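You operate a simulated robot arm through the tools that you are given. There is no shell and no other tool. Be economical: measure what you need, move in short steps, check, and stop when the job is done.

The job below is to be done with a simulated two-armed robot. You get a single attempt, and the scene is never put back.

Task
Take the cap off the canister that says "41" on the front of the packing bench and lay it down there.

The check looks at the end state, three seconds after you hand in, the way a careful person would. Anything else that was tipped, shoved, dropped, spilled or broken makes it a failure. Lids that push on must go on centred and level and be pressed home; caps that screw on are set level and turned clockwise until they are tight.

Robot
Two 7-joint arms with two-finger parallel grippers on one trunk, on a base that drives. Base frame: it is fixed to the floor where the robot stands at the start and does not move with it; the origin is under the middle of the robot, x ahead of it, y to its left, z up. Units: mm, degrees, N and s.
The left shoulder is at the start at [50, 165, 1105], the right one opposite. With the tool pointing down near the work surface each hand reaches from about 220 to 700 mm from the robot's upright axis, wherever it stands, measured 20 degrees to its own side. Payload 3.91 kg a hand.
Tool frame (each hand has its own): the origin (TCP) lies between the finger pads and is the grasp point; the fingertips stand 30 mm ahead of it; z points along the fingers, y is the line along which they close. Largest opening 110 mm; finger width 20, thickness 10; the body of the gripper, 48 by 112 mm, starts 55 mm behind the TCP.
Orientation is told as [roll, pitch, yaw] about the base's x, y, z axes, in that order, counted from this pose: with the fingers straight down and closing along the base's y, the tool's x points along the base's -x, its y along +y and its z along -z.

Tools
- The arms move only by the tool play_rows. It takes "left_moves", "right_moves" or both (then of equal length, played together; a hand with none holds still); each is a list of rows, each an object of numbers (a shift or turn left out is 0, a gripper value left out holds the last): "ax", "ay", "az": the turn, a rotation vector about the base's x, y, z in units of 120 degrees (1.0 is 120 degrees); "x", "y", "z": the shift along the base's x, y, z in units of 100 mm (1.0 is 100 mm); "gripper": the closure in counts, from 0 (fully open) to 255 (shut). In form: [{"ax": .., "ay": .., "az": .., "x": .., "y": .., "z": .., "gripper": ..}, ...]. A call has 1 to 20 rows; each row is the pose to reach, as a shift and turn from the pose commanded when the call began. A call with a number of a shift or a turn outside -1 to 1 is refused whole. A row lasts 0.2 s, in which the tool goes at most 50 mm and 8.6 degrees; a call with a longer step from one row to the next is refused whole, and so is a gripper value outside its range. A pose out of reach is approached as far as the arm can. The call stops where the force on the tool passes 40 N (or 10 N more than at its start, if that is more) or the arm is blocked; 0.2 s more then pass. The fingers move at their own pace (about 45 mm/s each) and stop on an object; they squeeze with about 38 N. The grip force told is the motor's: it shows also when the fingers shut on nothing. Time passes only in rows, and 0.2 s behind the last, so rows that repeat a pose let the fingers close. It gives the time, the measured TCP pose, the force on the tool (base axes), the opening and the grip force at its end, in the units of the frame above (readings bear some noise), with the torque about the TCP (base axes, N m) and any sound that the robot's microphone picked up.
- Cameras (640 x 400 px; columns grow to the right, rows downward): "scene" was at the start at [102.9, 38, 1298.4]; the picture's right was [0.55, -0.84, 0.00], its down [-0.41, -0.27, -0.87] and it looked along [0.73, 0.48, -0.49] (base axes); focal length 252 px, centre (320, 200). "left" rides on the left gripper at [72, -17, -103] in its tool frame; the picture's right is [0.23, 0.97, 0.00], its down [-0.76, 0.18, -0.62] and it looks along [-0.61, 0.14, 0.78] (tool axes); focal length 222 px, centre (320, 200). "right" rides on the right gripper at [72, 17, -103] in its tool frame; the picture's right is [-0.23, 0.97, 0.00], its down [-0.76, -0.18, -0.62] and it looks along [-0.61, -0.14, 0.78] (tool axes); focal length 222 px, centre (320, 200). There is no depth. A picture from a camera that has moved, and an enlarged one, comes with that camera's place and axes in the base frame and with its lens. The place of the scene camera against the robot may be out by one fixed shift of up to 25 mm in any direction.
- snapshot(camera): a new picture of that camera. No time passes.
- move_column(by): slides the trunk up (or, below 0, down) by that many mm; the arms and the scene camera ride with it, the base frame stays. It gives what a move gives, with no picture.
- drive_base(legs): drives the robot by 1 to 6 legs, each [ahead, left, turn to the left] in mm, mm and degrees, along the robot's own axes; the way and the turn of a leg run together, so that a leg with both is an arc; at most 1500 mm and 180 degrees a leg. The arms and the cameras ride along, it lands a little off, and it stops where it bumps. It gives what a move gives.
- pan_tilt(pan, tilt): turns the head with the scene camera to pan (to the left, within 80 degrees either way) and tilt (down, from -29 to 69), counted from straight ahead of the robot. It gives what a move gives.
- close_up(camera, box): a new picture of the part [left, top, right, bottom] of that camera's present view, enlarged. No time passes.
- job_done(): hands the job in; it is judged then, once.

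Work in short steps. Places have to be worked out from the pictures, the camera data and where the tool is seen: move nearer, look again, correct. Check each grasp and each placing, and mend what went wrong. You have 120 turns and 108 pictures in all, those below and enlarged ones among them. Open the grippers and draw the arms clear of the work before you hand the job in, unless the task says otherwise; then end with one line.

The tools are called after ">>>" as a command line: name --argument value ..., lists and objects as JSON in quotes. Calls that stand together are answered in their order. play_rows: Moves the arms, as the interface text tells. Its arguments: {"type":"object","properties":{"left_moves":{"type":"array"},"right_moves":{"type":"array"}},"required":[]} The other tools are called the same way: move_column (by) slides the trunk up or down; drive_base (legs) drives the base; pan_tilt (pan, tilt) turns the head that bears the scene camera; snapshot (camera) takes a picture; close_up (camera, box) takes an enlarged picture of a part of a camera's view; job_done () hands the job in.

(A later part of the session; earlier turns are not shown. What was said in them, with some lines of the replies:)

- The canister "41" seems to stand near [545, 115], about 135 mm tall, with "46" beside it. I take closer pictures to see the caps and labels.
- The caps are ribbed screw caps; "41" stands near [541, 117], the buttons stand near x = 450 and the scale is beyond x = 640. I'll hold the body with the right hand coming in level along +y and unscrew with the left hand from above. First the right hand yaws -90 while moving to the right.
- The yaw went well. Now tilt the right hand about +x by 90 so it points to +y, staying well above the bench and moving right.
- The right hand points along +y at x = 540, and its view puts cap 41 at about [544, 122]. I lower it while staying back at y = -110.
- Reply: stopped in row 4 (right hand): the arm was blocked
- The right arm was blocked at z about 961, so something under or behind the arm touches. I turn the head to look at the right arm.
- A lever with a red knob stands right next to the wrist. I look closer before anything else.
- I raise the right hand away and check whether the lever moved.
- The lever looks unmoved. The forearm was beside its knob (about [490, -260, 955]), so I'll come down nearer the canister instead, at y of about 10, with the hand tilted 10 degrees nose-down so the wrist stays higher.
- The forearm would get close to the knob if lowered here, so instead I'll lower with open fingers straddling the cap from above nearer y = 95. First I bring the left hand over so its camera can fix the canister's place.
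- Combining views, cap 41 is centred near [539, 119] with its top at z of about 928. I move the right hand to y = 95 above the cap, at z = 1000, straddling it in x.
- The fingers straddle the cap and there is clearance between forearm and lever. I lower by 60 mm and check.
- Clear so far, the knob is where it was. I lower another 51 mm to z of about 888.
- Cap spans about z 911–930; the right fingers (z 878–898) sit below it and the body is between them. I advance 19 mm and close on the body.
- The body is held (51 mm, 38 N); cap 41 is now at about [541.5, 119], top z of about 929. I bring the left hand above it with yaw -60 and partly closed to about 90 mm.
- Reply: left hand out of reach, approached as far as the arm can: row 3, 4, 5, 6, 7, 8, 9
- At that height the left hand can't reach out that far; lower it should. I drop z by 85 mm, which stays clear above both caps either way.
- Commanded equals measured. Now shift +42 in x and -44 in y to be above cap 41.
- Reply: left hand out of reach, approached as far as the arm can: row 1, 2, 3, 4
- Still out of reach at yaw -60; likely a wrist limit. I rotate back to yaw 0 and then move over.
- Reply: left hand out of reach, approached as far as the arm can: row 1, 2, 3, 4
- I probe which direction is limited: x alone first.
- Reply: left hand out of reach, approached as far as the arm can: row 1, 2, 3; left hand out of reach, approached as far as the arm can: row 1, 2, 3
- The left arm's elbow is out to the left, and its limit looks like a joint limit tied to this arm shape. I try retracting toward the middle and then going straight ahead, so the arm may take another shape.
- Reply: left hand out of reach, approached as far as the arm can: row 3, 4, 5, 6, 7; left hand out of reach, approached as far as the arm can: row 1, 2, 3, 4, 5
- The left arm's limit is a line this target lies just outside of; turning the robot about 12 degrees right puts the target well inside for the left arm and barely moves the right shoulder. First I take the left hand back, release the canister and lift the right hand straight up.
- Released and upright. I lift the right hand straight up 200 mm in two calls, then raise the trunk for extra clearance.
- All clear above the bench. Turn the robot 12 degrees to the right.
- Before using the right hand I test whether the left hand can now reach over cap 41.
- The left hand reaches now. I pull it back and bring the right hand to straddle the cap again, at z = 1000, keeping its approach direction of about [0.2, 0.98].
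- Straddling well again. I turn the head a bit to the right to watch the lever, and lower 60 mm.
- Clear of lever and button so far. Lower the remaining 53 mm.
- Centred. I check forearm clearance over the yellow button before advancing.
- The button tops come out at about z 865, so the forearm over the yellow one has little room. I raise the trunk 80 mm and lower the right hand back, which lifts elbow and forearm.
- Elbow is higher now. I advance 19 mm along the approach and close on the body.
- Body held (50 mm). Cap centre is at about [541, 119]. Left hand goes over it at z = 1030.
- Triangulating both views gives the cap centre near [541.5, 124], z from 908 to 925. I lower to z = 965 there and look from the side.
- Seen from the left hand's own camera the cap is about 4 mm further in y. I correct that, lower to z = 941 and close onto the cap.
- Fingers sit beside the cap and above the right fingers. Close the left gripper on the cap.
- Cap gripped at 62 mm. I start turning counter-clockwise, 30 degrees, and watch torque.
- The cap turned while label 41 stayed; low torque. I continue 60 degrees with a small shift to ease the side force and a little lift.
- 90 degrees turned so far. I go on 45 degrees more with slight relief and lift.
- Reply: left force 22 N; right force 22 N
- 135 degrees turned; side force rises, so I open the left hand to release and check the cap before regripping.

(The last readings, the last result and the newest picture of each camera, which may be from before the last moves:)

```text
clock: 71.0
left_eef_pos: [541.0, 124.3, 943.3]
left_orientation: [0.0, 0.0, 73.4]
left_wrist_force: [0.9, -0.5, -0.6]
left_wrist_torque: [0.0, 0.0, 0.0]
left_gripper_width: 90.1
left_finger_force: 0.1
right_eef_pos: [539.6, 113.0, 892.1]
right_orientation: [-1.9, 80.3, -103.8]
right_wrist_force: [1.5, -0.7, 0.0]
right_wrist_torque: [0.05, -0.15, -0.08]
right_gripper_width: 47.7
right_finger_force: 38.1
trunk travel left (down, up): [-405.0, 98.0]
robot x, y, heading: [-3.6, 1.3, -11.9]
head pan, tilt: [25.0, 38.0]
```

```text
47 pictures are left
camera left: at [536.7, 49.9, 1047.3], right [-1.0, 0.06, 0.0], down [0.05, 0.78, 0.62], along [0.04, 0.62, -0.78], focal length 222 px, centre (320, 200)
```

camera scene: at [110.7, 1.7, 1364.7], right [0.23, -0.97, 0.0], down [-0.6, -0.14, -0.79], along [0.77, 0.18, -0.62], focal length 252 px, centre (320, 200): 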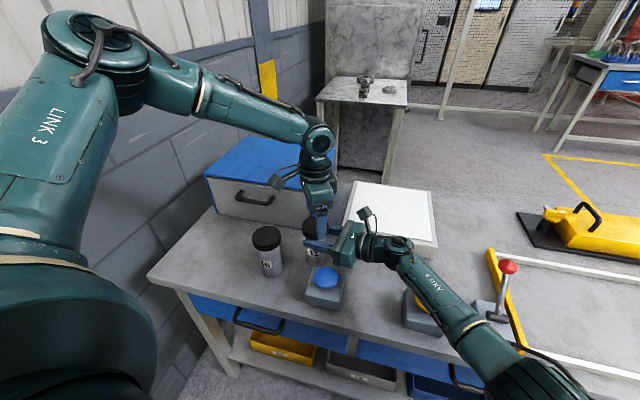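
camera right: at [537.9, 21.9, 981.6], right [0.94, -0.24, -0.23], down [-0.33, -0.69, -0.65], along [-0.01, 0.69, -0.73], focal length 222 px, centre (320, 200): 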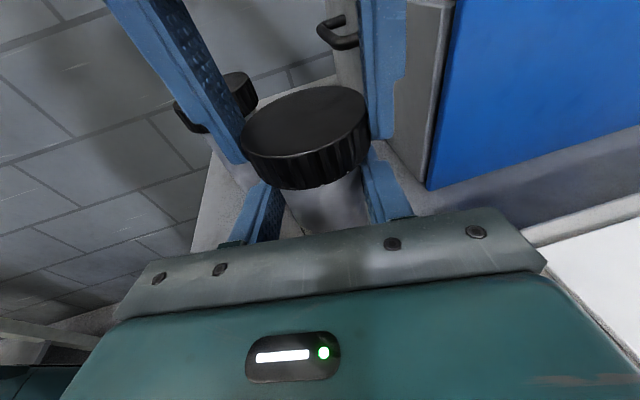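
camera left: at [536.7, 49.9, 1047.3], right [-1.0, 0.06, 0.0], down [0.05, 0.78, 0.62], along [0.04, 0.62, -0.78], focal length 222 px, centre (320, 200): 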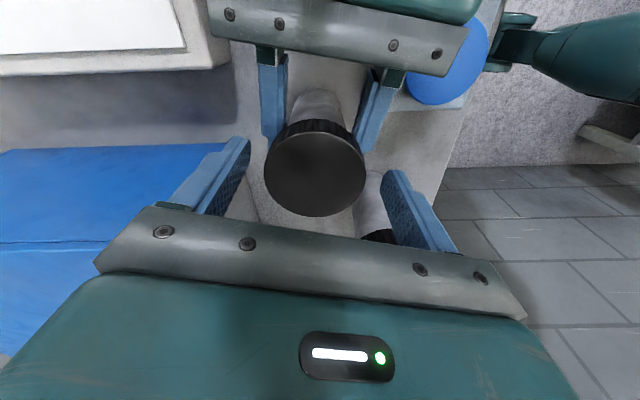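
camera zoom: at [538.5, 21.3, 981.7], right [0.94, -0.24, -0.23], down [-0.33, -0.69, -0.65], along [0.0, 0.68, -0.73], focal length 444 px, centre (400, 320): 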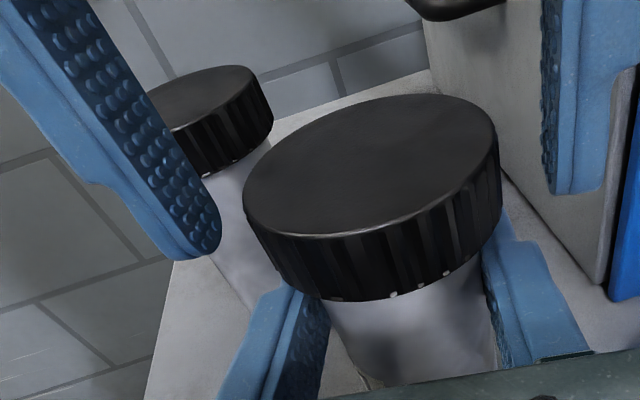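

The cap has risen slightly, the left hand is off it. I re-seat the right grip (its width drifted from 50 to 47.7) by opening slightly and closing again, while the left hand turns back to yaw -62, centred at about [543, 125].

>>> play_rows --left_moves '[{"az": -0.07, "x": 0.01}, {"az": -0.14, "x": 0.02}, {"az": -0.21, "x": 0.02}, {"az": -0.28, "x": 0.02}, {"az": -0.35, "x": 0.02}, {"az": -0.42, "x": 0.02}, {"az": -0.49, "x": 0.02}, {"az": -0.56, "x": 0.02}, {"az": -0.63, "x": 0.02}, {"az": -0.7, "x": 0.02}, {"az": -0.77, "x": 0.02}, {"az": -0.84, "x": 0.02}, {"az": -0.91, "x": 0.02}, {"az": -0.98, "x": 0.02}, {"az": -0.99, "x": 0.02}, {"az": -0.99, "x": 0.02}]' --right_moves '[{"gripper": 116}, {"gripper": 116}, {"gripper": 116}, {"gripper": 116}, {"gripper": 116}, {"gripper": 116}, {"gripper": 125}, {"gripper": 130}, {"gripper": 135}, {"gripper": 140}, {"gripper": 150}, {"gripper": 200}, {"gripper": 255}, {"gripper": 255}, {"gripper": 255}, {"gripper": 255}]'

>>> close_up --camera "right" --box '[120, 40, 440, 240]'

>>> snapshot --camera "left"

```text
clock: 74.4
left_eef_pos: [541.6, 125.2, 943.5]
left_orientation: [0.0, 0.1, -45.4]
left_wrist_force: [-0.2, 0.1, -0.3]
left_wrist_torque: [0.04, 0.0, -0.02]
left_gripper_width: 90.3
left_finger_force: 0.0
right_eef_pos: [539.3, 114.2, 892.4]
right_orientation: [-1.9, 80.4, -103.8]
right_wrist_force: [2.0, 0.7, 1.3]
right_wrist_torque: [-0.02, -0.24, -0.02]
right_gripper_width: 47.6
right_finger_force: 37.9
trunk travel left (down, up): [-405.0, 98.0]
robot x, y, heading: [-0.4, -4.5, -12.0]
head pan, tilt: [25.0, 38.0]
```

```text
2.00 times, centred on (280, 140) of right
camera zoom: at [538.3, 21.7, 981.7], right [0.94, -0.24, -0.23], down [-0.33, -0.69, -0.65], along [0.0, 0.69, -0.73], focal length 444 px, centre (400, 320)
```

zoom: 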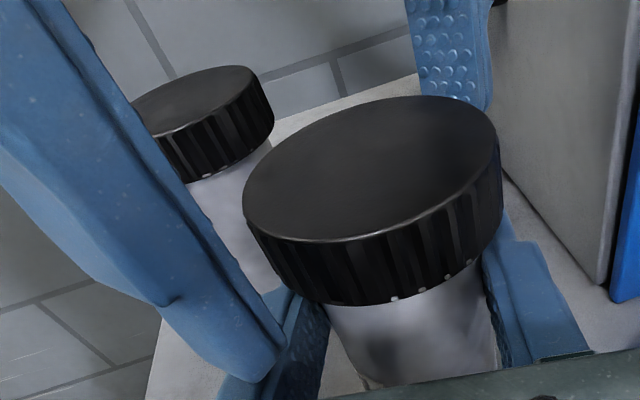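

```text
45 pictures are left
camera left: at [480.0, 164.1, 1047.6], right [0.53, 0.85, 0.0], down [0.66, -0.42, 0.62], along [0.53, -0.33, -0.78], focal length 222 px, centre (320, 200)
```

left: 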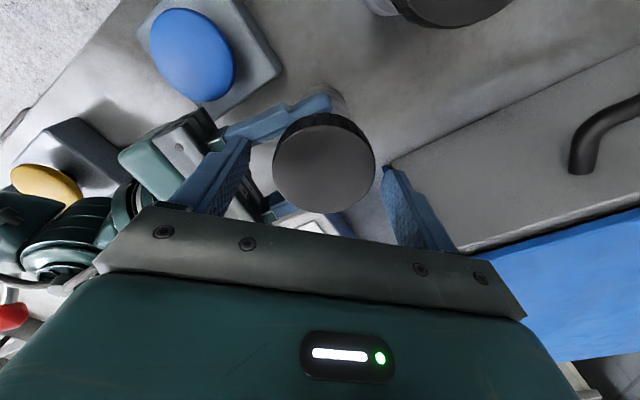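

The canister stands level again. I close on the cap and turn about 105 degrees counter-clockwise.

>>> play_rows --left_moves '[{"gripper": 100}, {"gripper": 140}, {"gripper": 255}, {"gripper": 255}, {"gripper": 255}, {"az": 0.06}, {"az": 0.12}, {"az": 0.18}, {"az": 0.24}, {"az": 0.3, "z": 0.003}, {"az": 0.36, "z": 0.006}, {"az": 0.42, "z": 0.008}, {"az": 0.48, "z": 0.01}, {"az": 0.54, "z": 0.012}, {"az": 0.6, "z": 0.014}, {"az": 0.66, "z": 0.016}, {"az": 0.72, "z": 0.018}, {"az": 0.78, "z": 0.02}, {"az": 0.84, "z": 0.02}, {"az": 0.88, "z": 0.02}]'

>>> close_up --camera "right" --box '[120, 40, 440, 240]'

>>> close_up --camera "scene" --box '[240, 180, 400, 280]'

```text
clock: 78.6
left_eef_pos: [542.9, 125.8, 944.5]
left_orientation: [0.0, -0.3, 60.3]
left_wrist_force: [14.2, 21.6, -3.2]
left_wrist_torque: [0.72, -0.17, -0.03]
left_gripper_width: 62.6
left_finger_force: 39.0
right_eef_pos: [539.9, 113.3, 892.1]
right_orientation: [-2.0, 80.3, -103.8]
right_wrist_force: [-16.5, -22.0, 6.5]
right_wrist_torque: [0.38, -0.44, 0.12]
right_gripper_width: 47.8
right_finger_force: 38.7
trunk travel left (down, up): [-405.0, 98.0]
robot x, y, heading: [2.3, -2.9, -11.8]
head pan, tilt: [25.0, 38.0]
```

```text
2.00 times, centred on (280, 140) of right
camera zoom: at [538.1, 21.4, 981.8], right [0.94, -0.24, -0.23], down [-0.33, -0.69, -0.65], along [0.0, 0.68, -0.73], focal length 444 px, centre (400, 320)
```

zoom: 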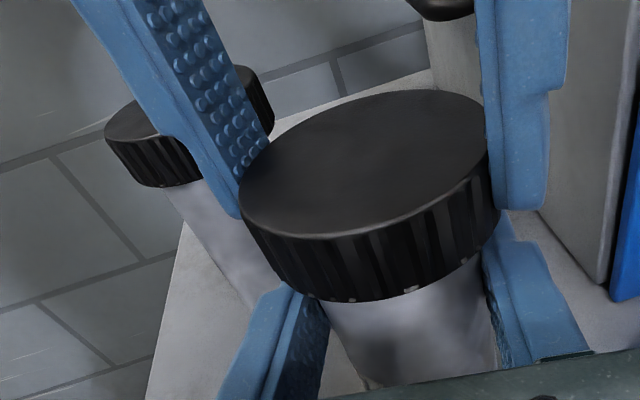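

```text
4.00 times, centred on (320, 230) of scene
camera zoom: at [110.4, 1.8, 1364.7], right [0.23, -0.97, 0.0], down [-0.6, -0.14, -0.79], along [0.77, 0.18, -0.62], focal length 1009 px, centre (320, 80)
```

zoom: 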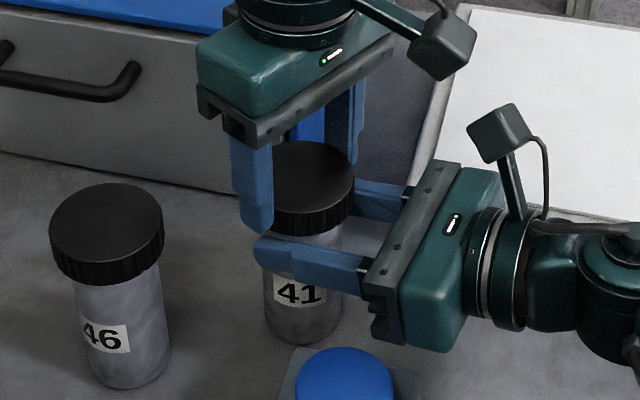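

About 240 degrees turned. I release, turn back with recentring to about [540, 127], and look.

>>> play_rows --left_moves '[{"gripper": 90}, {"gripper": 46}, {"gripper": 46}, {"gripper": 46}]'

>>> snapshot --camera "left"

>>> close_up --camera "right" --box '[120, 40, 440, 240]'

```text
clock: 79.6
left_eef_pos: [543.0, 125.2, 946.1]
left_orientation: [-0.1, 0.1, 60.3]
left_wrist_force: [-0.1, 0.4, 0.2]
left_wrist_torque: [0.02, 0.02, 0.03]
left_gripper_width: 90.3
left_finger_force: 0.1
right_eef_pos: [539.9, 114.0, 892.0]
right_orientation: [-2.0, 80.4, -103.8]
right_wrist_force: [-0.2, 0.9, -0.3]
right_wrist_torque: [0.0, -0.02, 0.03]
right_gripper_width: 48.0
right_finger_force: 37.9
trunk travel left (down, up): [-405.0, 98.0]
robot x, y, heading: [-4.1, 1.6, -11.5]
head pan, tilt: [25.0, 38.0]
```

```text
42 pictures are left
camera left: at [521.7, 53.1, 1049.5], right [-0.96, 0.29, 0.0], down [0.22, 0.75, 0.62], along [0.18, 0.6, -0.78], focal length 222 px, centre (320, 200)
```

left: 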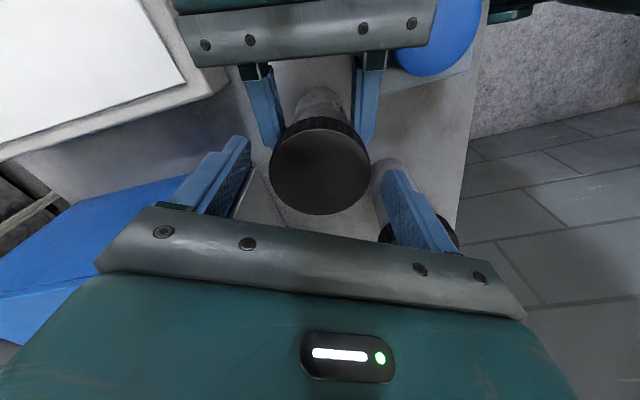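

```text
2.00 times, centred on (280, 140) of right
camera zoom: at [538.2, 21.9, 981.7], right [0.94, -0.24, -0.23], down [-0.33, -0.69, -0.65], along [0.0, 0.69, -0.73], focal length 444 px, centre (400, 320)
```

zoom: 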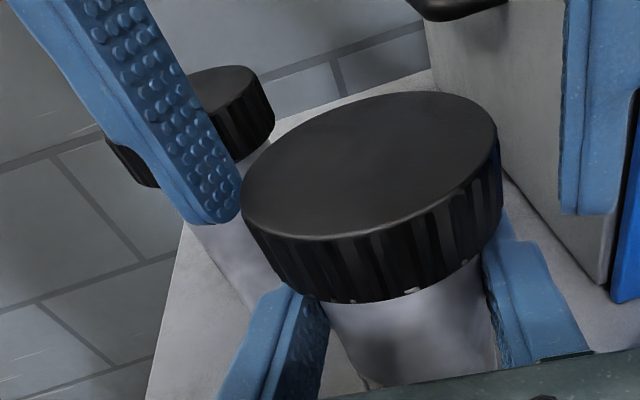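

Triangulating the left views gives a cap axis near [543.5, 127]. I turn the left hand back 118 degrees around that point.

>>> play_rows --left_moves '[{"az": -0.07, "x": 0.0, "y": 0.01}, {"az": -0.14, "x": 0.0, "y": 0.02}, {"az": -0.21, "x": 0.0, "y": 0.02}, {"az": -0.28, "x": 0.0, "y": 0.02}, {"az": -0.35, "x": 0.0, "y": 0.02}, {"az": -0.42, "x": 0.0, "y": 0.02}, {"az": -0.49, "x": 0.0, "y": 0.02}, {"az": -0.56, "x": 0.0, "y": 0.02}, {"az": -0.63, "x": 0.0, "y": 0.02}, {"az": -0.7, "x": 0.0, "y": 0.02}, {"az": -0.77, "x": 0.0, "y": 0.02}, {"az": -0.84, "x": 0.0, "y": 0.02}, {"az": -0.91, "x": 0.0, "y": 0.02}, {"az": -0.98, "x": 0.0, "y": 0.02}, {"az": -0.98, "x": 0.0, "y": 0.02}]'

>>> play_rows --left_moves '[{"gripper": 100}, {"gripper": 140}, {"gripper": 255}, {"gripper": 255}, {"gripper": 255}, {"az": 0.06}, {"az": 0.12}, {"az": 0.18}, {"az": 0.24}, {"az": 0.3, "z": 0.003}, {"az": 0.36, "z": 0.006}, {"az": 0.42, "z": 0.008}, {"az": 0.48, "z": 0.01}, {"az": 0.54, "z": 0.012}, {"az": 0.6, "z": 0.014}, {"az": 0.66, "z": 0.016}, {"az": 0.72, "z": 0.018}, {"az": 0.78, "z": 0.02}, {"az": 0.84, "z": 0.02}, {"az": 0.88, "z": 0.02}]'

>>> close_up --camera "right" --box '[120, 40, 440, 240]'

>>> close_up --camera "scene" --box '[240, 180, 400, 280]'

```text
clock: 82.8
left_eef_pos: [541.7, 127.4, 946.2]
left_orientation: [0.0, 0.1, -57.4]
left_wrist_force: [0.0, -0.1, -0.8]
left_wrist_torque: [-0.04, 0.01, -0.01]
left_gripper_width: 90.1
left_finger_force: 0.0
right_eef_pos: [538.6, 114.4, 892.5]
right_orientation: [-2.0, 80.4, -103.8]
right_wrist_force: [0.9, 0.9, 0.4]
right_wrist_torque: [-0.03, -0.2, 0.04]
right_gripper_width: 47.7
right_finger_force: 38.0
trunk travel left (down, up): [-405.0, 98.0]
robot x, y, heading: [3.5, -1.7, -12.2]
head pan, tilt: [25.0, 38.0]
```

```text
clock: 87.0
left_eef_pos: [541.7, 126.0, 947.8]
left_orientation: [0.0, -0.2, 48.3]
left_wrist_force: [-0.3, -0.7, 0.4]
left_wrist_torque: [0.01, -0.03, 0.01]
left_gripper_width: 62.2
left_finger_force: 38.1
right_eef_pos: [539.5, 113.6, 892.7]
right_orientation: [-2.0, 80.4, -103.9]
right_wrist_force: [-0.7, 0.0, 1.0]
right_wrist_torque: [-0.01, -0.04, 0.01]
right_gripper_width: 47.7
right_finger_force: 38.2
trunk travel left (down, up): [-405.0, 98.0]
robot x, y, heading: [1.8, 0.8, -11.7]
head pan, tilt: [25.0, 38.0]
```

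```text
2.00 times, centred on (280, 140) of right
camera zoom: at [538.1, 21.8, 981.8], right [0.94, -0.24, -0.23], down [-0.33, -0.69, -0.65], along [0.0, 0.69, -0.73], focal length 444 px, centre (400, 320)
```

zoom: 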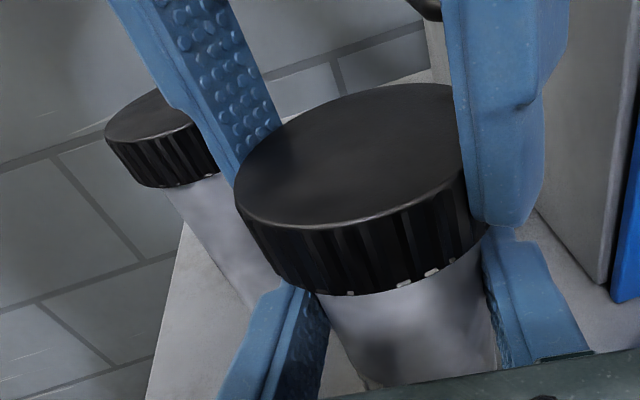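

```text
4.00 times, centred on (320, 230) of scene
camera zoom: at [110.7, 1.8, 1364.7], right [0.23, -0.97, 0.0], down [-0.6, -0.14, -0.79], along [0.77, 0.18, -0.62], focal length 1009 px, centre (320, 80)
```

zoom: 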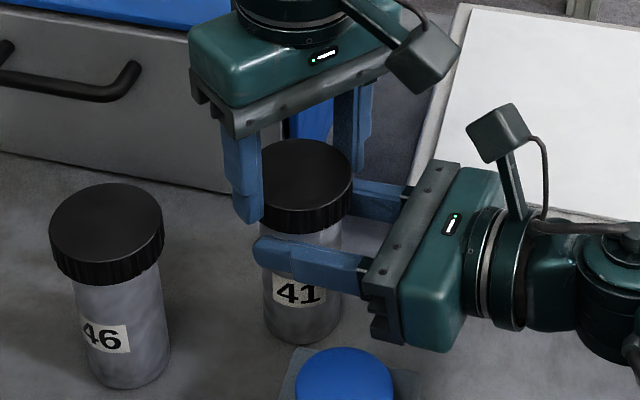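

All forces are now nearly zero, so the cap seems free of its thread. I lift it gently 8 mm.

>>> play_rows --left_moves '[{"z": 0.02}, {"z": 0.04}, {"z": 0.06}, {"z": 0.08}, {"z": 0.08}]'

>>> close_up --camera "right" --box '[120, 40, 440, 240]'

```text
clock: 88.2
left_eef_pos: [542.1, 126.6, 955.1]
left_orientation: [0.0, -0.1, 48.2]
left_wrist_force: [-0.6, 0.1, -0.4]
left_wrist_torque: [0.03, 0.03, -0.02]
left_gripper_width: 62.0
left_finger_force: 38.3
right_eef_pos: [539.6, 113.1, 891.7]
right_orientation: [-2.0, 80.4, -103.9]
right_wrist_force: [0.1, 0.3, -0.1]
right_wrist_torque: [0.0, -0.06, 0.01]
right_gripper_width: 47.8
right_finger_force: 38.2
trunk travel left (down, up): [-405.0, 98.0]
robot x, y, heading: [-2.2, -1.3, -11.8]
head pan, tilt: [25.0, 38.0]
```

```text
2.00 times, centred on (280, 140) of right
camera zoom: at [538.1, 21.8, 981.8], right [0.94, -0.24, -0.23], down [-0.33, -0.69, -0.65], along [0.0, 0.69, -0.73], focal length 444 px, centre (400, 320)
```

zoom: 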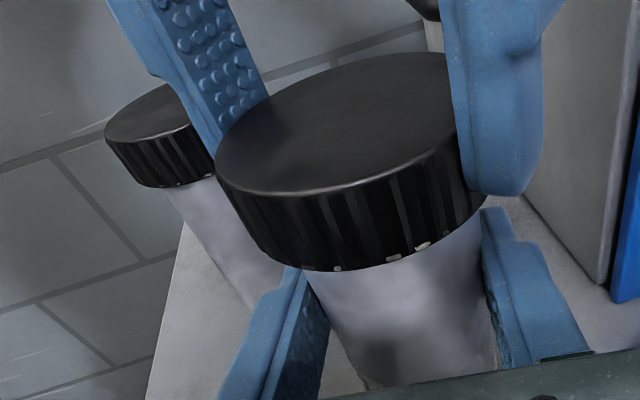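

The cap comes up freely. I lift it another 60 mm straight up.

>>> play_rows --left_moves '[{"z": 0.1}, {"z": 0.2}, {"z": 0.35}, {"z": 0.5}, {"z": 0.6}, {"z": 0.6}]'

>>> snapshot --camera "scene"

>>> snapshot --camera "right"

```text
clock: 89.6
left_eef_pos: [541.4, 126.3, 1014.9]
left_orientation: [0.0, 0.0, 48.3]
left_wrist_force: [-0.4, 0.5, -0.7]
left_wrist_torque: [0.02, 0.02, 0.0]
left_gripper_width: 61.8
left_finger_force: 38.4
right_eef_pos: [540.3, 114.7, 893.0]
right_orientation: [-1.9, 80.4, -103.9]
right_wrist_force: [0.6, 0.8, 1.7]
right_wrist_torque: [0.0, -0.09, -0.01]
right_gripper_width: 47.8
right_finger_force: 37.9
trunk travel left (down, up): [-405.0, 98.0]
robot x, y, heading: [1.9, -0.3, -11.8]
head pan, tilt: [25.0, 38.0]
```

```text
37 pictures are left
camera scene: at [110.7, 1.8, 1364.7], right [0.23, -0.97, 0.0], down [-0.6, -0.14, -0.79], along [0.77, 0.18, -0.62], focal length 252 px, centre (320, 200)
```

scene: 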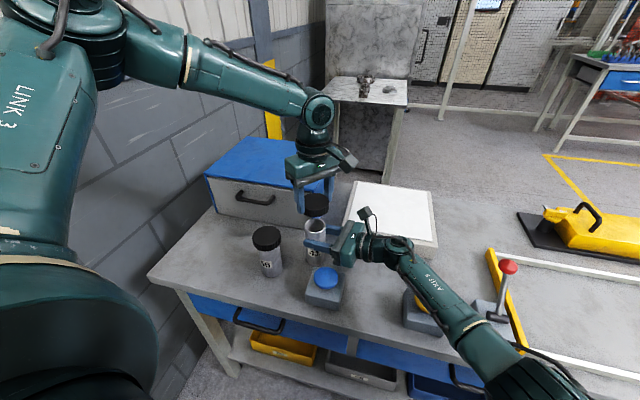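

```text
36 pictures are left
camera right: at [538.2, 21.8, 981.8], right [0.94, -0.24, -0.23], down [-0.33, -0.69, -0.65], along [0.0, 0.69, -0.73], focal length 222 px, centre (320, 200)
```

right: 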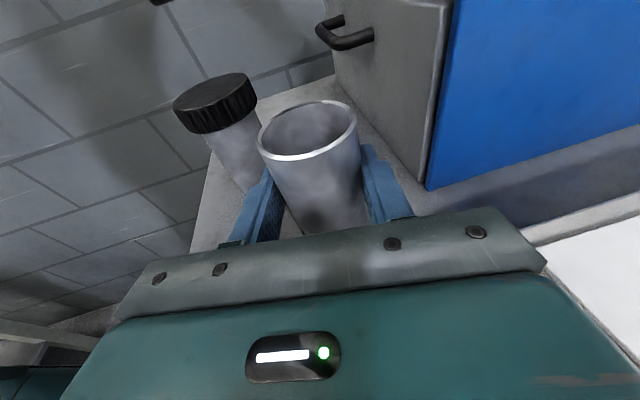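

The cap is off and the open canister stands in the right hand. I carry the cap at this height to the free bench spot near [465, 335].

>>> play_rows --left_moves '[{"x": -0.1, "y": 0.25}, {"x": -0.2, "y": 0.5}, {"x": -0.3, "y": 0.75}, {"x": -0.4, "y": 1.0}, {"x": -0.4, "y": 1.0}]'

>>> play_rows --left_moves '[{"x": -0.1, "y": 0.25}, {"x": -0.2, "y": 0.5}, {"x": -0.3, "y": 0.75}, {"x": -0.36, "y": 1.0}, {"x": -0.36, "y": 1.0}]'

>>> pan_tilt --pan 45 --tilt 45

>>> snapshot --camera "scene"

>>> snapshot --camera "left"

```text
clock: 90.8
left_eef_pos: [501.8, 226.0, 1014.6]
left_orientation: [0.0, 0.0, 48.1]
left_wrist_force: [-0.9, 0.5, -0.7]
left_wrist_torque: [-0.03, 0.01, -0.02]
left_gripper_width: 62.1
left_finger_force: 37.6
right_eef_pos: [540.0, 113.9, 893.6]
right_orientation: [-2.0, 80.4, -103.9]
right_wrist_force: [-0.1, 0.0, 2.0]
right_wrist_torque: [-0.09, -0.13, 0.02]
right_gripper_width: 47.6
right_finger_force: 38.2
trunk travel left (down, up): [-405.0, 98.0]
robot x, y, heading: [-2.2, -1.5, -12.0]
head pan, tilt: [25.0, 38.0]
```

```text
clock: 92.0
left_eef_pos: [466.4, 325.9, 1016.1]
left_orientation: [0.0, -0.1, 48.2]
left_wrist_force: [1.2, 0.1, -0.7]
left_wrist_torque: [-0.01, 0.0, 0.01]
left_gripper_width: 62.3
left_finger_force: 37.7
right_eef_pos: [540.6, 114.0, 891.8]
right_orientation: [-2.0, 80.3, -103.9]
right_wrist_force: [1.0, -1.0, 2.0]
right_wrist_torque: [-0.1, -0.17, 0.02]
right_gripper_width: 47.8
right_finger_force: 38.2
trunk travel left (down, up): [-405.0, 98.0]
robot x, y, heading: [-1.0, -2.6, -12.0]
head pan, tilt: [25.0, 38.0]
```

```text
clock: 92.8
left_eef_pos: [466.3, 326.3, 1014.9]
left_orientation: [0.1, 0.0, 48.3]
left_wrist_force: [0.1, -0.1, 0.1]
left_wrist_torque: [0.0, -0.01, 0.01]
left_gripper_width: 61.9
left_finger_force: 37.9
right_eef_pos: [539.9, 112.8, 893.1]
right_orientation: [-2.0, 80.3, -103.8]
right_wrist_force: [0.2, 0.0, 2.0]
right_wrist_torque: [-0.07, -0.13, -0.02]
right_gripper_width: 47.7
right_finger_force: 37.6
trunk travel left (down, up): [-405.0, 98.0]
robot x, y, heading: [3.4, -3.7, -11.9]
head pan, tilt: [45.0, 45.0]
```

```text
35 pictures are left
camera scene: at [94.8, 26.6, 1354.5], right [0.55, -0.84, 0.0], down [-0.59, -0.39, -0.71], along [0.59, 0.39, -0.71], focal length 252 px, centre (320, 200)
```

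scene: 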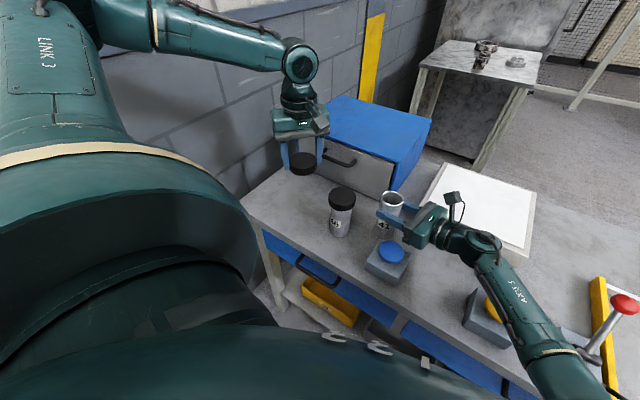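

```text
34 pictures are left
camera left: at [431.9, 260.8, 1119.4], right [-0.88, 0.48, 0.0], down [0.37, 0.69, 0.62], along [0.3, 0.55, -0.78], focal length 222 px, centre (320, 200)
```

left: 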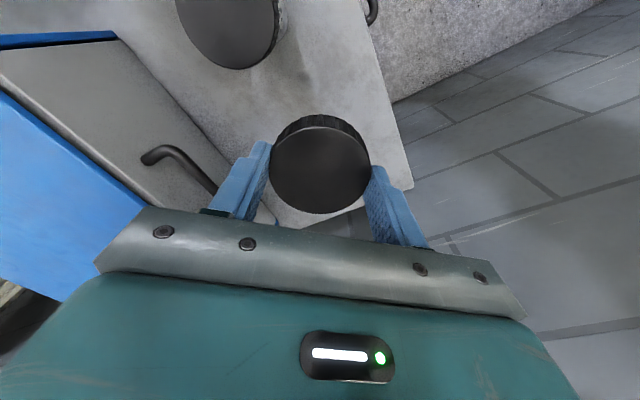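

Bench is free below (front edge x of about 392, left edge y of about 540). I lower 155 mm to z = 860.

>>> play_rows --left_moves '[{"z": -0.25}, {"z": -0.5}, {"z": -0.75}, {"z": -1.0}]'

>>> play_rows --left_moves '[{"z": -0.15}, {"z": -0.3}, {"z": -0.45}, {"z": -0.55}, {"z": -0.55}]'

>>> close_up --camera "scene" --box '[240, 130, 400, 250]'

```text
clock: 93.8
left_eef_pos: [466.0, 325.8, 915.5]
left_orientation: [-0.1, -0.1, 48.2]
left_wrist_force: [0.7, -0.4, -0.5]
left_wrist_torque: [-0.01, -0.01, -0.05]
left_gripper_width: 62.0
left_finger_force: 38.5
right_eef_pos: [539.4, 114.2, 891.7]
right_orientation: [-2.0, 80.4, -103.9]
right_wrist_force: [-0.4, -1.1, 1.2]
right_wrist_torque: [-0.09, -0.12, 0.02]
right_gripper_width: 48.1
right_finger_force: 38.0
trunk travel left (down, up): [-405.0, 98.0]
robot x, y, heading: [4.0, -2.4, -12.0]
head pan, tilt: [45.0, 45.0]
```

```text
clock: 95.0
left_eef_pos: [467.8, 327.8, 859.3]
left_orientation: [-0.1, -0.1, 48.4]
left_wrist_force: [-0.1, 0.0, -0.9]
left_wrist_torque: [0.0, -0.02, -0.03]
left_gripper_width: 61.8
left_finger_force: 37.9
right_eef_pos: [540.4, 112.8, 892.7]
right_orientation: [-2.0, 80.5, -103.7]
right_wrist_force: [0.2, -1.0, 1.1]
right_wrist_torque: [-0.06, -0.09, -0.05]
right_gripper_width: 47.8
right_finger_force: 38.1
trunk travel left (down, up): [-405.0, 98.0]
robot x, y, heading: [1.1, -2.6, -12.0]
head pan, tilt: [45.0, 45.0]
```

```text
3.33 times, centred on (320, 190) of scene
camera zoom: at [94.6, 26.6, 1354.5], right [0.55, -0.84, 0.0], down [-0.59, -0.39, -0.71], along [0.59, 0.39, -0.71], focal length 841 px, centre (320, 233)
```

zoom: 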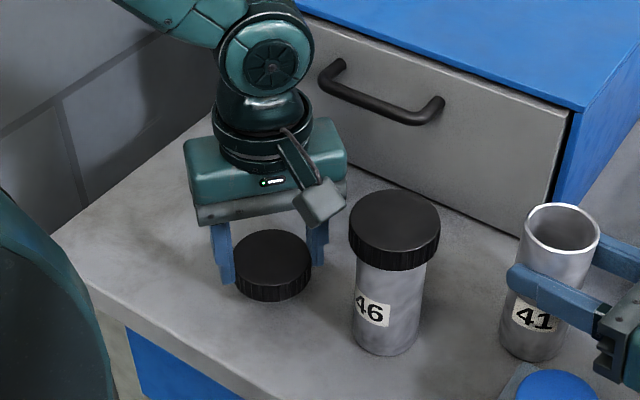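

The hand's camera box would come close to cap 46, so I shift 45 mm further left before setting down, then creep down.

>>> play_rows --left_moves '[{"y": 0.15}, {"y": 0.3}, {"y": 0.45}, {"y": 0.45, "z": -0.05}, {"y": 0.45, "z": -0.1}, {"y": 0.45, "z": -0.13}, {"y": 0.45, "z": -0.15}, {"y": 0.45, "z": -0.15}]'

>>> close_up --camera "scene" --box '[220, 130, 380, 230]'

```text
clock: 96.8
left_eef_pos: [465.5, 371.5, 845.5]
left_orientation: [0.0, 0.1, 48.3]
left_wrist_force: [-0.1, 0.0, -1.0]
left_wrist_torque: [-0.02, -0.01, 0.03]
left_gripper_width: 62.0
left_finger_force: 37.8
right_eef_pos: [538.4, 113.5, 891.7]
right_orientation: [-2.0, 80.4, -104.0]
right_wrist_force: [-0.2, -0.5, 1.3]
right_wrist_torque: [-0.06, -0.07, -0.05]
right_gripper_width: 48.1
right_finger_force: 37.8
trunk travel left (down, up): [-405.0, 98.0]
robot x, y, heading: [-4.1, -0.8, -11.8]
head pan, tilt: [45.0, 45.0]
```

```text
4.00 times, centred on (300, 180) of scene
camera zoom: at [94.7, 26.6, 1354.5], right [0.55, -0.84, 0.0], down [-0.59, -0.39, -0.71], along [0.59, 0.39, -0.71], focal length 1009 px, centre (400, 280)
```

zoom: 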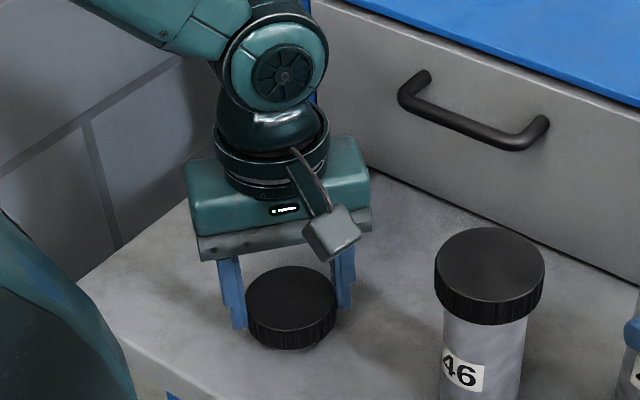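

Not yet touching (weight still on the hand). I creep down in 1.5 mm steps to feel the bench.

>>> play_rows --left_moves '[{"z": -0.015}, {"z": -0.03}, {"z": -0.045}, {"z": -0.06}, {"z": -0.06}]'

```text
clock: 98.0
left_eef_pos: [466.2, 372.3, 838.8]
left_orientation: [0.1, -0.1, 48.2]
left_wrist_force: [-0.3, -0.1, -0.6]
left_wrist_torque: [-0.04, 0.01, -0.01]
left_gripper_width: 61.9
left_finger_force: 38.1
right_eef_pos: [539.7, 114.9, 892.1]
right_orientation: [-2.0, 80.4, -103.9]
right_wrist_force: [0.1, -0.1, 1.8]
right_wrist_torque: [-0.06, -0.1, 0.01]
right_gripper_width: 47.9
right_finger_force: 38.0
trunk travel left (down, up): [-405.0, 98.0]
robot x, y, heading: [3.8, 1.2, -11.7]
head pan, tilt: [45.0, 45.0]
```

>>> play_rows --left_moves '[{"z": -0.01}, {"z": -0.02}, {"z": -0.03}, {"z": -0.04}, {"z": -0.04}]'

>>> close_up --camera "scene" --box '[260, 180, 324, 220]'

```text
clock: 99.2
left_eef_pos: [465.8, 371.1, 835.3]
left_orientation: [0.0, -0.1, 48.4]
left_wrist_force: [-0.4, 0.1, 0.1]
left_wrist_torque: [0.04, 0.0, 0.0]
left_gripper_width: 61.8
left_finger_force: 38.0
right_eef_pos: [539.2, 113.7, 892.1]
right_orientation: [-2.0, 80.4, -104.0]
right_wrist_force: [0.5, -0.4, 1.1]
right_wrist_torque: [-0.03, -0.13, 0.02]
right_gripper_width: 47.8
right_finger_force: 38.3
trunk travel left (down, up): [-405.0, 98.0]
robot x, y, heading: [-1.7, -1.6, -12.1]
head pan, tilt: [45.0, 45.0]
```

```text
10.00 times, centred on (292, 200) of scene
camera zoom: at [94.7, 26.6, 1354.5], right [0.55, -0.84, 0.0], down [-0.59, -0.39, -0.71], along [0.59, 0.39, -0.71], focal length 2523 px, centre (600, 200)
```

zoom: 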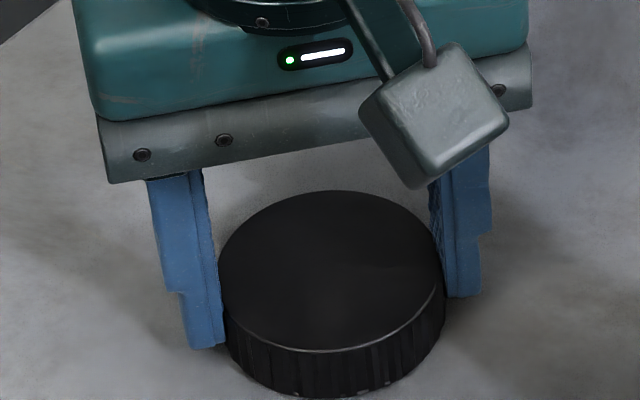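

Very close to the bench now (tips at z of about 805). Creep a few more mm until force shows.

>>> play_rows --left_moves '[{"z": -0.008}, {"z": -0.016}, {"z": -0.024}, {"z": -0.024}]'

```text
clock: 100.2
left_eef_pos: [466.5, 371.6, 834.0]
left_orientation: [-0.2, 0.0, 48.3]
left_wrist_force: [-2.0, 2.7, 10.0]
left_wrist_torque: [0.25, -0.13, 0.07]
left_gripper_width: 62.1
left_finger_force: 37.9
right_eef_pos: [539.9, 114.3, 891.9]
right_orientation: [-2.0, 80.3, -103.8]
right_wrist_force: [0.6, 0.8, -0.8]
right_wrist_torque: [-0.02, -0.04, 0.0]
right_gripper_width: 47.8
right_finger_force: 38.3
trunk travel left (down, up): [-405.0, 98.0]
robot x, y, heading: [0.7, 0.7, -11.9]
head pan, tilt: [45.0, 45.0]
```

The cap rests on the bench (10 N). I open, let go, and rise straight up; the right hand still holds the canister.

>>> play_rows --left_moves '[{"z": 0.008, "gripper": 90}, {"z": 0.01, "gripper": 46}, {"z": 0.01, "gripper": 30}, {"z": 0.01, "gripper": 30}, {"z": 0.2}, {"z": 0.4}, {"z": 0.7}, {"z": 1.0}, {"z": 1.0}]'

>>> snapshot --camera "left"

>>> close_up --camera "scene" --box '[220, 130, 460, 280]'

```text
clock: 102.2
left_eef_pos: [467.0, 373.0, 933.1]
left_orientation: [0.0, 0.0, 48.2]
left_wrist_force: [-0.4, -0.2, 0.0]
left_wrist_torque: [-0.01, -0.01, 0.06]
left_gripper_width: 97.0
left_finger_force: 0.1
right_eef_pos: [539.7, 112.9, 892.1]
right_orientation: [-2.0, 80.3, -103.9]
right_wrist_force: [0.2, -1.2, 0.8]
right_wrist_torque: [-0.07, -0.04, 0.02]
right_gripper_width: 47.8
right_finger_force: 38.2
trunk travel left (down, up): [-405.0, 98.0]
robot x, y, heading: [-1.2, -1.7, -11.9]
head pan, tilt: [45.0, 45.0]
```

```text
30 pictures are left
camera left: at [431.6, 306.2, 1037.1], right [-0.88, 0.48, 0.0], down [0.37, 0.69, 0.62], along [0.3, 0.55, -0.78], focal length 222 px, centre (320, 200)
```

left: 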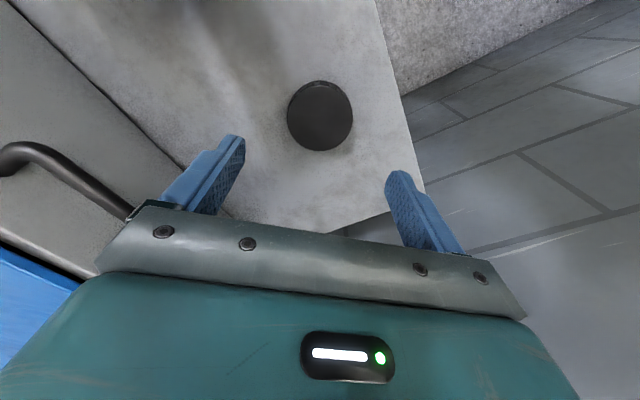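

```text
2.67 times, centred on (340, 205) of scene
camera zoom: at [94.7, 26.6, 1354.5], right [0.55, -0.84, 0.0], down [-0.59, -0.39, -0.71], along [0.59, 0.39, -0.71], focal length 673 px, centre (267, 187)
```

zoom: 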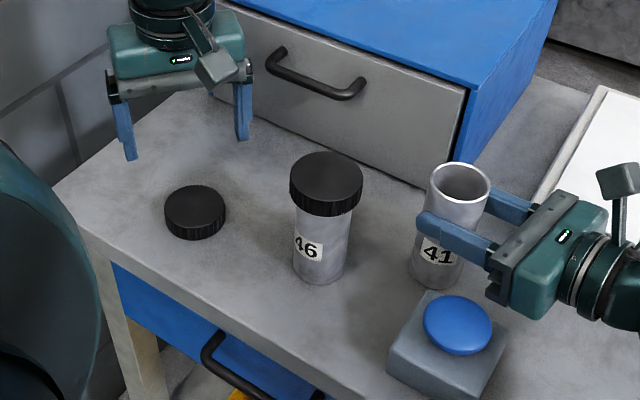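

The cap lies flat on the bench. Now I open the right hand gently, back off 20 mm, and look.

>>> play_rows --right_moves '[{"gripper": 130}, {"gripper": 100}, {"gripper": 50}, {"gripper": 0}, {"gripper": 0}, {"gripper": 0}, {"x": -0.02, "y": -0.1}, {"x": -0.04, "y": -0.2}, {"x": -0.04, "y": -0.2}]'

>>> snapshot --camera "right"

```text
clock: 104.2
left_eef_pos: [466.6, 371.7, 932.8]
left_orientation: [0.0, -0.1, 48.1]
left_wrist_force: [0.2, 0.2, -0.3]
left_wrist_torque: [0.02, 0.01, -0.01]
left_gripper_width: 97.1
left_finger_force: 0.1
right_eef_pos: [536.7, 93.9, 892.3]
right_orientation: [-2.3, 80.4, -104.1]
right_wrist_force: [0.2, -0.7, 0.9]
right_wrist_torque: [-0.01, -0.02, -0.01]
right_gripper_width: 110.1
right_finger_force: 0.0
trunk travel left (down, up): [-405.0, 98.0]
robot x, y, heading: [2.2, 0.2, -12.0]
head pan, tilt: [45.0, 45.0]
```

```text
28 pictures are left
camera right: at [534.2, 2.1, 981.4], right [0.94, -0.24, -0.23], down [-0.33, -0.69, -0.65], along [-0.01, 0.69, -0.73], focal length 222 px, centre (320, 200)
```

right: 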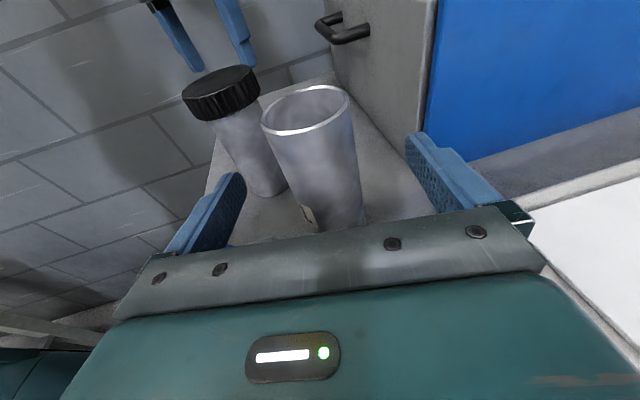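

The canister stands free and upright. I lift both hands clear: right up 180 mm in two calls, left up too.

>>> play_rows --right_moves '[{"z": 0.2}, {"z": 0.4}, {"z": 0.6}, {"z": 0.8}, {"z": 1.0}, {"z": 1.0}]' --left_moves '[{"z": 0.2}, {"z": 0.4}, {"z": 0.6}, {"z": 0.8}, {"z": 1.0}, {"z": 1.0}]'

>>> play_rows --right_moves '[{"z": 0.25}, {"z": 0.5}, {"z": 0.75}, {"z": 1.0}, {"z": 1.0}]'

>>> play_rows --right_moves '[{"y": -0.25, "x": -0.1}, {"y": -0.5, "x": -0.2}, {"y": -0.75, "x": -0.3}, {"y": -1.0, "x": -0.4}, {"y": -1.0, "x": -0.4}]'

>>> pan_tilt --pan 20 --tilt 35

>>> snapshot --camera "scene"

```text
clock: 105.6
left_eef_pos: [465.2, 372.3, 1034.2]
left_orientation: [0.0, 0.0, 48.2]
left_wrist_force: [0.5, 0.1, 0.4]
left_wrist_torque: [0.0, 0.01, -0.01]
left_gripper_width: 97.1
left_finger_force: 0.0
right_eef_pos: [537.2, 92.8, 992.2]
right_orientation: [-2.1, 80.3, -104.0]
right_wrist_force: [-0.4, 0.2, 0.3]
right_wrist_torque: [0.01, 0.03, -0.01]
right_gripper_width: 109.8
right_finger_force: 0.1
trunk travel left (down, up): [-405.0, 98.0]
robot x, y, heading: [0.3, 0.7, -11.8]
head pan, tilt: [45.0, 45.0]
```

```text
clock: 106.8
left_eef_pos: [465.2, 371.1, 1033.6]
left_orientation: [0.1, -0.1, 48.2]
left_wrist_force: [-0.3, -0.6, -0.2]
left_wrist_torque: [0.01, 0.02, -0.01]
left_gripper_width: 96.9
left_finger_force: 0.0
right_eef_pos: [536.3, 92.4, 1092.3]
right_orientation: [-2.0, 80.3, -103.9]
right_wrist_force: [0.2, -0.2, 0.8]
right_wrist_torque: [0.02, 0.01, -0.02]
right_gripper_width: 110.0
right_finger_force: 0.0
trunk travel left (down, up): [-405.0, 98.0]
robot x, y, heading: [3.3, 0.7, -12.0]
head pan, tilt: [45.0, 45.0]
```

```text
clock: 108.0
left_eef_pos: [466.1, 370.2, 1032.4]
left_orientation: [0.0, 0.0, 48.4]
left_wrist_force: [0.1, 0.8, -0.9]
left_wrist_torque: [0.03, 0.03, -0.01]
left_gripper_width: 96.9
left_finger_force: 0.1
right_eef_pos: [495.3, -5.6, 1091.4]
right_orientation: [-2.2, 80.3, -104.0]
right_wrist_force: [-0.4, -0.3, -0.3]
right_wrist_torque: [0.02, -0.01, -0.01]
right_gripper_width: 110.2
right_finger_force: 0.0
trunk travel left (down, up): [-405.0, 98.0]
robot x, y, heading: [-1.8, -2.5, -11.7]
head pan, tilt: [45.0, 45.0]
```

```text
clock: 108.9
left_eef_pos: [466.1, 370.9, 1032.3]
left_orientation: [-0.1, 0.0, 48.2]
left_wrist_force: [-0.1, 0.4, 0.4]
left_wrist_torque: [0.0, -0.02, 0.01]
left_gripper_width: 97.2
left_finger_force: 0.0
right_eef_pos: [496.6, -5.9, 1093.1]
right_orientation: [-2.0, 80.3, -103.8]
right_wrist_force: [-0.5, -0.2, 0.6]
right_wrist_torque: [0.02, -0.02, 0.0]
right_gripper_width: 110.0
right_finger_force: 0.0
trunk travel left (down, up): [-405.0, 98.0]
robot x, y, heading: [1.8, 1.8, -11.9]
head pan, tilt: [20.0, 35.0]
```

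```text
27 pictures are left
camera scene: at [113.9, -5.3, 1369.2], right [0.14, -0.99, 0.0], down [-0.57, -0.08, -0.82], along [0.81, 0.12, -0.57], focal length 252 px, centre (320, 200)
```

scene: 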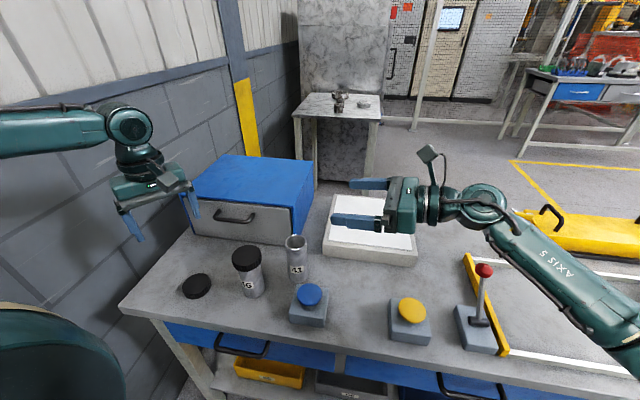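

Canister 41 stands open and upright, its cap lies flat on the bench, and 46, the buttons and the lever look unmoved. Both hands are open and clear, so I hand in.

>>> job_done

```text
The job is handed in.
```

The cap of canister "41" is unscrewed and lying flat on the bench, open side down, at about [466, 371]; the canister stands open and upright, and both hands are open and clear.
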